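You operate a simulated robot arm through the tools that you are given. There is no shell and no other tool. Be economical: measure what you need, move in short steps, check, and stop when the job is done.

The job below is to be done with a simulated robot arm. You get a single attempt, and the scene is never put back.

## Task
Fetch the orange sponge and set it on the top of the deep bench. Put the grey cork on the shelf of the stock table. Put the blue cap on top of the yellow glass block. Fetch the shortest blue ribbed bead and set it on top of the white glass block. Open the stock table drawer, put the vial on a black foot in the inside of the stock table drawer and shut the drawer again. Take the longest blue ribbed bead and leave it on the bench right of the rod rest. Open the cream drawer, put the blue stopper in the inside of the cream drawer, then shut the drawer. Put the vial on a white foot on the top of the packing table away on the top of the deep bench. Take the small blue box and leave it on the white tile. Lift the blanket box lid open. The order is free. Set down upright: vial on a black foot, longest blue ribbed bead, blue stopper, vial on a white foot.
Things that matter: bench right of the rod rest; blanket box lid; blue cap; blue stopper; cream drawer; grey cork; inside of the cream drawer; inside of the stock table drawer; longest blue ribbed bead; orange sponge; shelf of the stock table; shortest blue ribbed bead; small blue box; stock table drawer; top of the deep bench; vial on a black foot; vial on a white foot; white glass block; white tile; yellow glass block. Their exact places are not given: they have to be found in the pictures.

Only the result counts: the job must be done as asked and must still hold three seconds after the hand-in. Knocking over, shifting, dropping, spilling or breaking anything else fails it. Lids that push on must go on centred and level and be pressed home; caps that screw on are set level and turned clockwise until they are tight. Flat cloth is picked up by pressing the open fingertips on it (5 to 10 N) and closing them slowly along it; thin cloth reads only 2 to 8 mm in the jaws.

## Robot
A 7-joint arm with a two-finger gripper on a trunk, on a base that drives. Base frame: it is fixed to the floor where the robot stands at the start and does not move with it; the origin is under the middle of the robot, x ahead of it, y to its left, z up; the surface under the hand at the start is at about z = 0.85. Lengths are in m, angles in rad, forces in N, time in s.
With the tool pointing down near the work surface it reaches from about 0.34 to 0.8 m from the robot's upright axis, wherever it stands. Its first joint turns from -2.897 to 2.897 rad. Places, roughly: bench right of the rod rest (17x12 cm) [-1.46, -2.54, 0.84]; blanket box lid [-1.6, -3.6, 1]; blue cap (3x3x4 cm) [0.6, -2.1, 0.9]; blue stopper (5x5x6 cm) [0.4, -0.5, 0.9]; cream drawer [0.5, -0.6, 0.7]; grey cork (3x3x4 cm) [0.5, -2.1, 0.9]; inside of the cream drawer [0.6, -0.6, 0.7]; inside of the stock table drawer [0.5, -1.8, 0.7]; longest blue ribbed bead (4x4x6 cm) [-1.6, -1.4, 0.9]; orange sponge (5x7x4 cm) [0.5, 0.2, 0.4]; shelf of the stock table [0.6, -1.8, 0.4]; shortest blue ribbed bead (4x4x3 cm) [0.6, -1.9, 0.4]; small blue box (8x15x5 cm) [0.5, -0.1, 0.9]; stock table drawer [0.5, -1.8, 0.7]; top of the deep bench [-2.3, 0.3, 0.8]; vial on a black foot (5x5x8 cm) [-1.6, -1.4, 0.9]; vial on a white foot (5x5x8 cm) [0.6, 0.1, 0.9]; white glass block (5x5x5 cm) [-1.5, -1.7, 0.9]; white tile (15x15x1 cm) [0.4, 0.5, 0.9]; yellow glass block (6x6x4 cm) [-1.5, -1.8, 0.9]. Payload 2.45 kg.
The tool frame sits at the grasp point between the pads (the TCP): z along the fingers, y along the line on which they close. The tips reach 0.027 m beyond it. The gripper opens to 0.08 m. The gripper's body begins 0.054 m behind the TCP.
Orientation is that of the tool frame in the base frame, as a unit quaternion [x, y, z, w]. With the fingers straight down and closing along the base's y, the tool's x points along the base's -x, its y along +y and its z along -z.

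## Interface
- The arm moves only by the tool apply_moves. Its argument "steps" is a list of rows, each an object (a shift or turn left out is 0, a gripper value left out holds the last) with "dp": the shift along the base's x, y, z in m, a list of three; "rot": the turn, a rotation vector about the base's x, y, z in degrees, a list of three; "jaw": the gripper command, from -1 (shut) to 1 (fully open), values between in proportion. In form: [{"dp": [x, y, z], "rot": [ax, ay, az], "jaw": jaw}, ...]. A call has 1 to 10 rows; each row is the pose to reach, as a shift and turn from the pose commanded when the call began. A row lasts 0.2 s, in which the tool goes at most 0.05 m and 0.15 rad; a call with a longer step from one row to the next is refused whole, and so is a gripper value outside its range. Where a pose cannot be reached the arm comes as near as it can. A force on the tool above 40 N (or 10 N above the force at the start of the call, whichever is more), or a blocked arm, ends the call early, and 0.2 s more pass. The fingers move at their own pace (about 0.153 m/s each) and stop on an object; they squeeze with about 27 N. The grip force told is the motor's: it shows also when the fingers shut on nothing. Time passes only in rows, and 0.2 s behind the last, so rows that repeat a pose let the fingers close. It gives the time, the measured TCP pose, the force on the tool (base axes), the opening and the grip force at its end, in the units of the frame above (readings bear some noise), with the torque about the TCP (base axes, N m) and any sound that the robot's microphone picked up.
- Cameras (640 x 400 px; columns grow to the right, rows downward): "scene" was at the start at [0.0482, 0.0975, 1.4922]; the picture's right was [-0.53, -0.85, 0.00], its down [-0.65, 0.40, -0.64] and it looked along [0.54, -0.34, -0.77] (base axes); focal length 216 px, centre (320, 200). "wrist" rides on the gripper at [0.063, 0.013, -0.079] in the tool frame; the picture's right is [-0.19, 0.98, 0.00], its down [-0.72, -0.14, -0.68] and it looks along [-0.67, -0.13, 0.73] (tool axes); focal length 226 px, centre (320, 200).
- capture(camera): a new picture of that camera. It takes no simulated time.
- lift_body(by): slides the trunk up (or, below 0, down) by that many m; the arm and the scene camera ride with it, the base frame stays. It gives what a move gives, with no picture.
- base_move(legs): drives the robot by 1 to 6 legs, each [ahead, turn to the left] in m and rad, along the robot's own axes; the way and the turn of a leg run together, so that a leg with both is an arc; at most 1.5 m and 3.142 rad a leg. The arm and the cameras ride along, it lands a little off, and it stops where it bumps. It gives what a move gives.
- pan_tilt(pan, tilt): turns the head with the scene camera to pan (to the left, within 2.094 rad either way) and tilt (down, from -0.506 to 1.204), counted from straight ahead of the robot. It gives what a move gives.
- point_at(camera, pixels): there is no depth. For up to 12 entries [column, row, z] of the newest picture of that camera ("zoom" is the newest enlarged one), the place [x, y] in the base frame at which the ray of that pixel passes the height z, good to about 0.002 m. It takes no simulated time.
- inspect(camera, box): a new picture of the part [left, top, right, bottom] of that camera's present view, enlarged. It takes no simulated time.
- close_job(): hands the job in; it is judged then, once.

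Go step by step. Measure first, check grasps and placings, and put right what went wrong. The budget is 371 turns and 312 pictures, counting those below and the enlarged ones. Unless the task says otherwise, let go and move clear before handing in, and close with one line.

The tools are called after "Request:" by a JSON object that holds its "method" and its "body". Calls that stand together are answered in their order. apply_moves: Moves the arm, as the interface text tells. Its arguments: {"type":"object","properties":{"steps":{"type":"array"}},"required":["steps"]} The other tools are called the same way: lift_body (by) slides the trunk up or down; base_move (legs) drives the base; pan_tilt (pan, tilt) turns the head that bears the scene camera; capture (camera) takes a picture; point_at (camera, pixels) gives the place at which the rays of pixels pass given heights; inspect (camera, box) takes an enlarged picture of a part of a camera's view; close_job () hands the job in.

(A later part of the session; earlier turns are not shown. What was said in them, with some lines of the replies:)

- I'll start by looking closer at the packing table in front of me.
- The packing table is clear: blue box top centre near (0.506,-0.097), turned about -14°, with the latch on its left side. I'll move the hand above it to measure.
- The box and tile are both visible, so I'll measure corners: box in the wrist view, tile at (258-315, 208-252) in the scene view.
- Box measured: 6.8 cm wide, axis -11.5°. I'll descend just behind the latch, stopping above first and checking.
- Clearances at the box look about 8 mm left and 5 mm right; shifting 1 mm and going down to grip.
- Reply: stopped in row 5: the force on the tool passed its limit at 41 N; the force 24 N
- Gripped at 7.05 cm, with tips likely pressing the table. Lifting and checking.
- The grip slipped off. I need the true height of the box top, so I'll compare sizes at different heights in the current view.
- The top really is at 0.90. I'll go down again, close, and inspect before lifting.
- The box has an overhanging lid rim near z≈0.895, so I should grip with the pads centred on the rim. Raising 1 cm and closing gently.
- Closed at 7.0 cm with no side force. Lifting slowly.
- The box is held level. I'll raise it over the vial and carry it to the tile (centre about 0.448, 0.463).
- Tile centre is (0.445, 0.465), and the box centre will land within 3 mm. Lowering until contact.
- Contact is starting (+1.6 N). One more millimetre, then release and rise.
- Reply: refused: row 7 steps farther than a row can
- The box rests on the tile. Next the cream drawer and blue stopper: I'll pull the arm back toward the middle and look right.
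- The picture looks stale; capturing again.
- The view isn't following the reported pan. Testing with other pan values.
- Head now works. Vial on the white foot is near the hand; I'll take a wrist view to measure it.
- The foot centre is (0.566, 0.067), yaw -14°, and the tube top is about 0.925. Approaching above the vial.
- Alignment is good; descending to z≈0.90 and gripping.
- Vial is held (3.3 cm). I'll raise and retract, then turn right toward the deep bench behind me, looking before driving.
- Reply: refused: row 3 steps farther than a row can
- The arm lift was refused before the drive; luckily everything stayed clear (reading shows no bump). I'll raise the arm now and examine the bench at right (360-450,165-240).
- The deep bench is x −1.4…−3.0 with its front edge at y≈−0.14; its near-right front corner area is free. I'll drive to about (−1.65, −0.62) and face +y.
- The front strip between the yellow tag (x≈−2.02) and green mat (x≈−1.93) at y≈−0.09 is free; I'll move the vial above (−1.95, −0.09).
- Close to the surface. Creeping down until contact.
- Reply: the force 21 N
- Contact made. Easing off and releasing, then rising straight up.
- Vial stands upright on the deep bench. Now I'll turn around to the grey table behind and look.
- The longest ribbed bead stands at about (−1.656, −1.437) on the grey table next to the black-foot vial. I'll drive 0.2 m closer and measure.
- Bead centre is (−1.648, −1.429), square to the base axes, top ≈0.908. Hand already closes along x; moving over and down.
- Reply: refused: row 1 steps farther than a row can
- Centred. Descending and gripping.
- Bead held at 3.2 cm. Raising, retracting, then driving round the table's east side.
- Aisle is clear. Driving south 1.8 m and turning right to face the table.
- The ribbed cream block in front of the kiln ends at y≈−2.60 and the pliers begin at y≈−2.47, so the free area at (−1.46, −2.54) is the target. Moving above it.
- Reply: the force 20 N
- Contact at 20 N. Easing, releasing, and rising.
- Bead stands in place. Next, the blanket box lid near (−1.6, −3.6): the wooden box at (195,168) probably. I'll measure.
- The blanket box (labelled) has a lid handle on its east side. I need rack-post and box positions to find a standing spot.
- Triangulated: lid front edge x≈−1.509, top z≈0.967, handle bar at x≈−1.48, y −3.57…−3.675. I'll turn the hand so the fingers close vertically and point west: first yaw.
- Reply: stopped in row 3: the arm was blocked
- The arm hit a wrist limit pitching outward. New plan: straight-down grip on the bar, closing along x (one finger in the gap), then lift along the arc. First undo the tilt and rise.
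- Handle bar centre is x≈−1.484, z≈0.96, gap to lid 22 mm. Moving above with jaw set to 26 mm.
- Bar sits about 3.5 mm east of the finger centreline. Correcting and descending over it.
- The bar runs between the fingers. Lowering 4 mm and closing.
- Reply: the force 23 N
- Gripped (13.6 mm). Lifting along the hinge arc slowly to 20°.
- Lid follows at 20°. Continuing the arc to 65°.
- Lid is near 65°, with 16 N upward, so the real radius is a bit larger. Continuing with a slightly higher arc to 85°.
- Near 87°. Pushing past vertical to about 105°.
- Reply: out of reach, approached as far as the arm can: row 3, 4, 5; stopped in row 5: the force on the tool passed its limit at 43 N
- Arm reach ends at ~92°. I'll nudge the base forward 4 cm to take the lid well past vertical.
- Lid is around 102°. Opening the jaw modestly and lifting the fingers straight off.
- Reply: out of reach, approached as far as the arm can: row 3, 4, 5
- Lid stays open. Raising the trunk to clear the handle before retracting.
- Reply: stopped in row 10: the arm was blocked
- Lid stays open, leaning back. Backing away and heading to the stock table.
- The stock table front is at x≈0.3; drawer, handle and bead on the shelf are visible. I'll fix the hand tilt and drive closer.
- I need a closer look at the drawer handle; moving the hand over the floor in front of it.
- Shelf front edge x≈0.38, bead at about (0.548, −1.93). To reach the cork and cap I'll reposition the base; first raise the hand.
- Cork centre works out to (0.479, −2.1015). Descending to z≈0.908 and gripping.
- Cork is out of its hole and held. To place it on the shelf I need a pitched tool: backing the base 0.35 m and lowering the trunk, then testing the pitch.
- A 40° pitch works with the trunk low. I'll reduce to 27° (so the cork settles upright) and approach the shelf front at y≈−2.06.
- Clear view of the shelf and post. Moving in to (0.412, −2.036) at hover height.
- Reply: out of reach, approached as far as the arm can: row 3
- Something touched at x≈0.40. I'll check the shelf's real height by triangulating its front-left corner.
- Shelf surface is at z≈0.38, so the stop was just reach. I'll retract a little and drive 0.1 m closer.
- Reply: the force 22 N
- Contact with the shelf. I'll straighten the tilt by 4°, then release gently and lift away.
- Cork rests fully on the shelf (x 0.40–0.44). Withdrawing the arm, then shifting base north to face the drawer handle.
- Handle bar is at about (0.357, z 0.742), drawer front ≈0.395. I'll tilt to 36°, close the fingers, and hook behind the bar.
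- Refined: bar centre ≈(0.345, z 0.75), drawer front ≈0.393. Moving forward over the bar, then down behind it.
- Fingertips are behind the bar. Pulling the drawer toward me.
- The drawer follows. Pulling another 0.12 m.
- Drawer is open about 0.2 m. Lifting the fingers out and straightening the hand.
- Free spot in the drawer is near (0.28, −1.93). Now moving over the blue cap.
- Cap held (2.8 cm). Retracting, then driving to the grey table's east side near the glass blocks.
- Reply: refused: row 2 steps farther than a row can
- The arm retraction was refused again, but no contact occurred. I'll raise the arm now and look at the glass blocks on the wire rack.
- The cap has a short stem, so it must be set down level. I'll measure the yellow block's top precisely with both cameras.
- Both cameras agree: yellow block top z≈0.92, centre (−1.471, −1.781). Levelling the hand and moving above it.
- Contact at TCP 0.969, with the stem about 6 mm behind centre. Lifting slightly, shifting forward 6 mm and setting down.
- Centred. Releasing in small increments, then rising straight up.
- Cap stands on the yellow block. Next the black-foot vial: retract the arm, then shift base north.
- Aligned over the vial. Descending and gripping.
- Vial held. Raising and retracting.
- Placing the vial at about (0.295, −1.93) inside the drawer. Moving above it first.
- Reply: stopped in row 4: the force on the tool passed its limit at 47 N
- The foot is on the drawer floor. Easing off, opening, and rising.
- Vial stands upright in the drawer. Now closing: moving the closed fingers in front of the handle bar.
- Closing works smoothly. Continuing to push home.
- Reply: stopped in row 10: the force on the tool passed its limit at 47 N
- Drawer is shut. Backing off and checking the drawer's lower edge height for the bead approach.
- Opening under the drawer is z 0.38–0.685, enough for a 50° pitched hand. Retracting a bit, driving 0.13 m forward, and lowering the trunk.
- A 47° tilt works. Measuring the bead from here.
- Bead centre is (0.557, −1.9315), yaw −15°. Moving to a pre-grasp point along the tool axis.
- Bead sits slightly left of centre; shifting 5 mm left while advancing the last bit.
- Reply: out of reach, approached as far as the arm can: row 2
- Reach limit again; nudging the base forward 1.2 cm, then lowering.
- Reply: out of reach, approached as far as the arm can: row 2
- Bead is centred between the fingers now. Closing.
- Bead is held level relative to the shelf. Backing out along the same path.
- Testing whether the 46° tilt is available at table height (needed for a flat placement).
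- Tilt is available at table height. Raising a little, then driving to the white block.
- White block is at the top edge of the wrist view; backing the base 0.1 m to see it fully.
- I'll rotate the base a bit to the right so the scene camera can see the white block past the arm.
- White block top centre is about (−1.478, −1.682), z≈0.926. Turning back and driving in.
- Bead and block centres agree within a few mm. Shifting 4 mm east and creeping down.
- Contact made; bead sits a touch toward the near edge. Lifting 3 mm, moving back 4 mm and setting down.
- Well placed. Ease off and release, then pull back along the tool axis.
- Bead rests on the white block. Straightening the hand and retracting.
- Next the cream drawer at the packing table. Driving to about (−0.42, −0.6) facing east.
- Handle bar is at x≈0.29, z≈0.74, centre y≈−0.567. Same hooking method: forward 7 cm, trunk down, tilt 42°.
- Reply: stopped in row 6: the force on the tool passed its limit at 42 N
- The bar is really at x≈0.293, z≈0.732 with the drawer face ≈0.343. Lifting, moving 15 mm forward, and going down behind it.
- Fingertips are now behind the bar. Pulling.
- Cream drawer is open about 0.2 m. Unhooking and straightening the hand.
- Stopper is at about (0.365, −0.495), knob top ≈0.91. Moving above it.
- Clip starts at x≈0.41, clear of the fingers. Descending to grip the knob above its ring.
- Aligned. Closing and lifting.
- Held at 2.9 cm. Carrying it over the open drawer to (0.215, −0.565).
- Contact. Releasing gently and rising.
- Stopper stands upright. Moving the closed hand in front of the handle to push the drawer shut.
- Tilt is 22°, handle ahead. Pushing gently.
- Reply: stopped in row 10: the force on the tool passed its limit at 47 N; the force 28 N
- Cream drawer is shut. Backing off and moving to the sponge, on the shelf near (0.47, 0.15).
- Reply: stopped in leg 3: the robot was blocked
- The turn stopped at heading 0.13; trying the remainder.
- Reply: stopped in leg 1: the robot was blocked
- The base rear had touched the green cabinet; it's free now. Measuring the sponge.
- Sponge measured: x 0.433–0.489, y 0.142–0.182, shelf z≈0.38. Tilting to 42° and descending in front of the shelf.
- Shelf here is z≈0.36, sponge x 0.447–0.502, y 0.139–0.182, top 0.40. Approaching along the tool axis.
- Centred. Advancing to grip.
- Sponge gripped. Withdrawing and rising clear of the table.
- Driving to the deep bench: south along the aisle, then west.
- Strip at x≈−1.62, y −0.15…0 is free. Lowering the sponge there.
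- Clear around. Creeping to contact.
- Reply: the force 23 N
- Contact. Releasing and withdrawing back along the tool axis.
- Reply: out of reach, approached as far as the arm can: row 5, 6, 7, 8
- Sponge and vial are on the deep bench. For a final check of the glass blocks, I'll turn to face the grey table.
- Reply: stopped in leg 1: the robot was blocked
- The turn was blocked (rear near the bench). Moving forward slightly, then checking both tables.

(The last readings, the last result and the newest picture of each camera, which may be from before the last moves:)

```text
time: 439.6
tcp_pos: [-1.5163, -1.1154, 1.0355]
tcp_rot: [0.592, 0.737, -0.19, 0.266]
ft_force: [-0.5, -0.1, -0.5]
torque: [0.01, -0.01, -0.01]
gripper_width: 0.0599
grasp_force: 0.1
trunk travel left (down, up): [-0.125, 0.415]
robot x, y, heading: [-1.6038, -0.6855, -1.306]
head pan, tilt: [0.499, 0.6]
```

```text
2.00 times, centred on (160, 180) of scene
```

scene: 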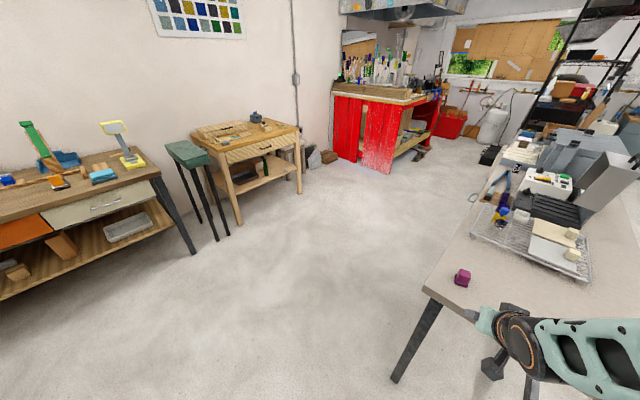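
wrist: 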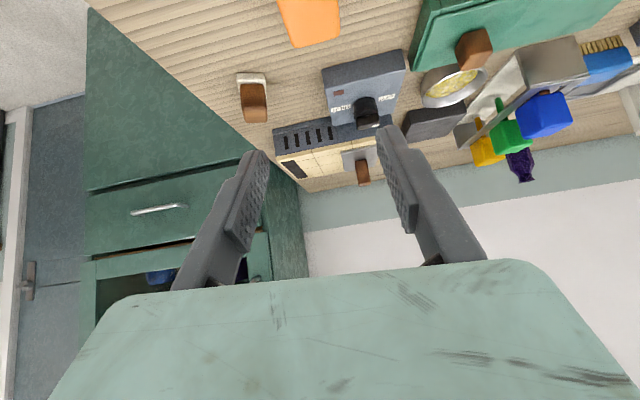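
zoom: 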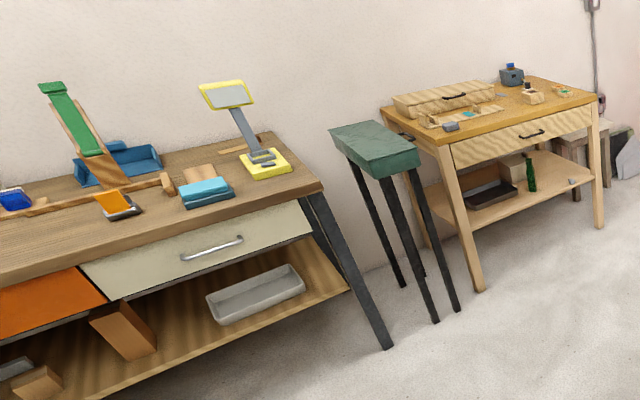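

Everything on the far tables looks right (bead on white block, cap on yellow, long bead standing, lid open, drawers shut, cork on shelf). Last check: the deep bench after that bump.

Request:
{"method": "base_move", "body": {"legs": [[0, 1.4]]}}

Request:
{"method": "pan_tilt", "body": {"pan": 2.0, "tilt": 0.7}}

Request:
{"method": "capture", "body": {"camera": "scene"}}

```text
time: 443.6
tcp_pos: [-1.1651, -0.6586, 1.0365]
tcp_rot: [-0.037, 0.944, 0.031, 0.326]
ft_force: [-0.2, 0.5, 0.1]
torque: [0.01, 0.02, -0.02]
gripper_width: 0.0602
grasp_force: 0.0
trunk travel left (down, up): [-0.125, 0.415]
robot x, y, heading: [-1.6034, -0.6833, 0.117]
head pan, tilt: [0.499, 0.6]
```

```text
time: 445.2
tcp_pos: [-1.1654, -0.659, 1.0365]
tcp_rot: [-0.038, 0.944, 0.031, 0.325]
ft_force: [0.1, 0.1, -0.5]
torque: [-0.01, -0.02, -0.01]
gripper_width: 0.0599
grasp_force: 0.1
trunk travel left (down, up): [-0.125, 0.415]
robot x, y, heading: [-1.6053, -0.686, 0.121]
head pan, tilt: [2.0, 0.7]
```

```text
67 pictures are left
```

scene: 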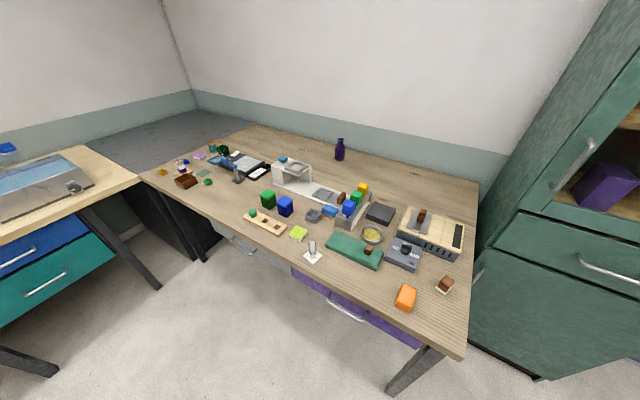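

The vial and sponge are undisturbed on the deep bench, and every other item checked in the pictures is in place. Handing the job in.

Request:
{"method": "close_job", "body": {}}

```text
The job is handed in.
```

All ten tasks were carried out and the job is handed in. Two things are less certain. The vial and the stopper were upright when I shut their drawers, but I can't see them now. The grey cork is lying on its side on the stock table shelf.
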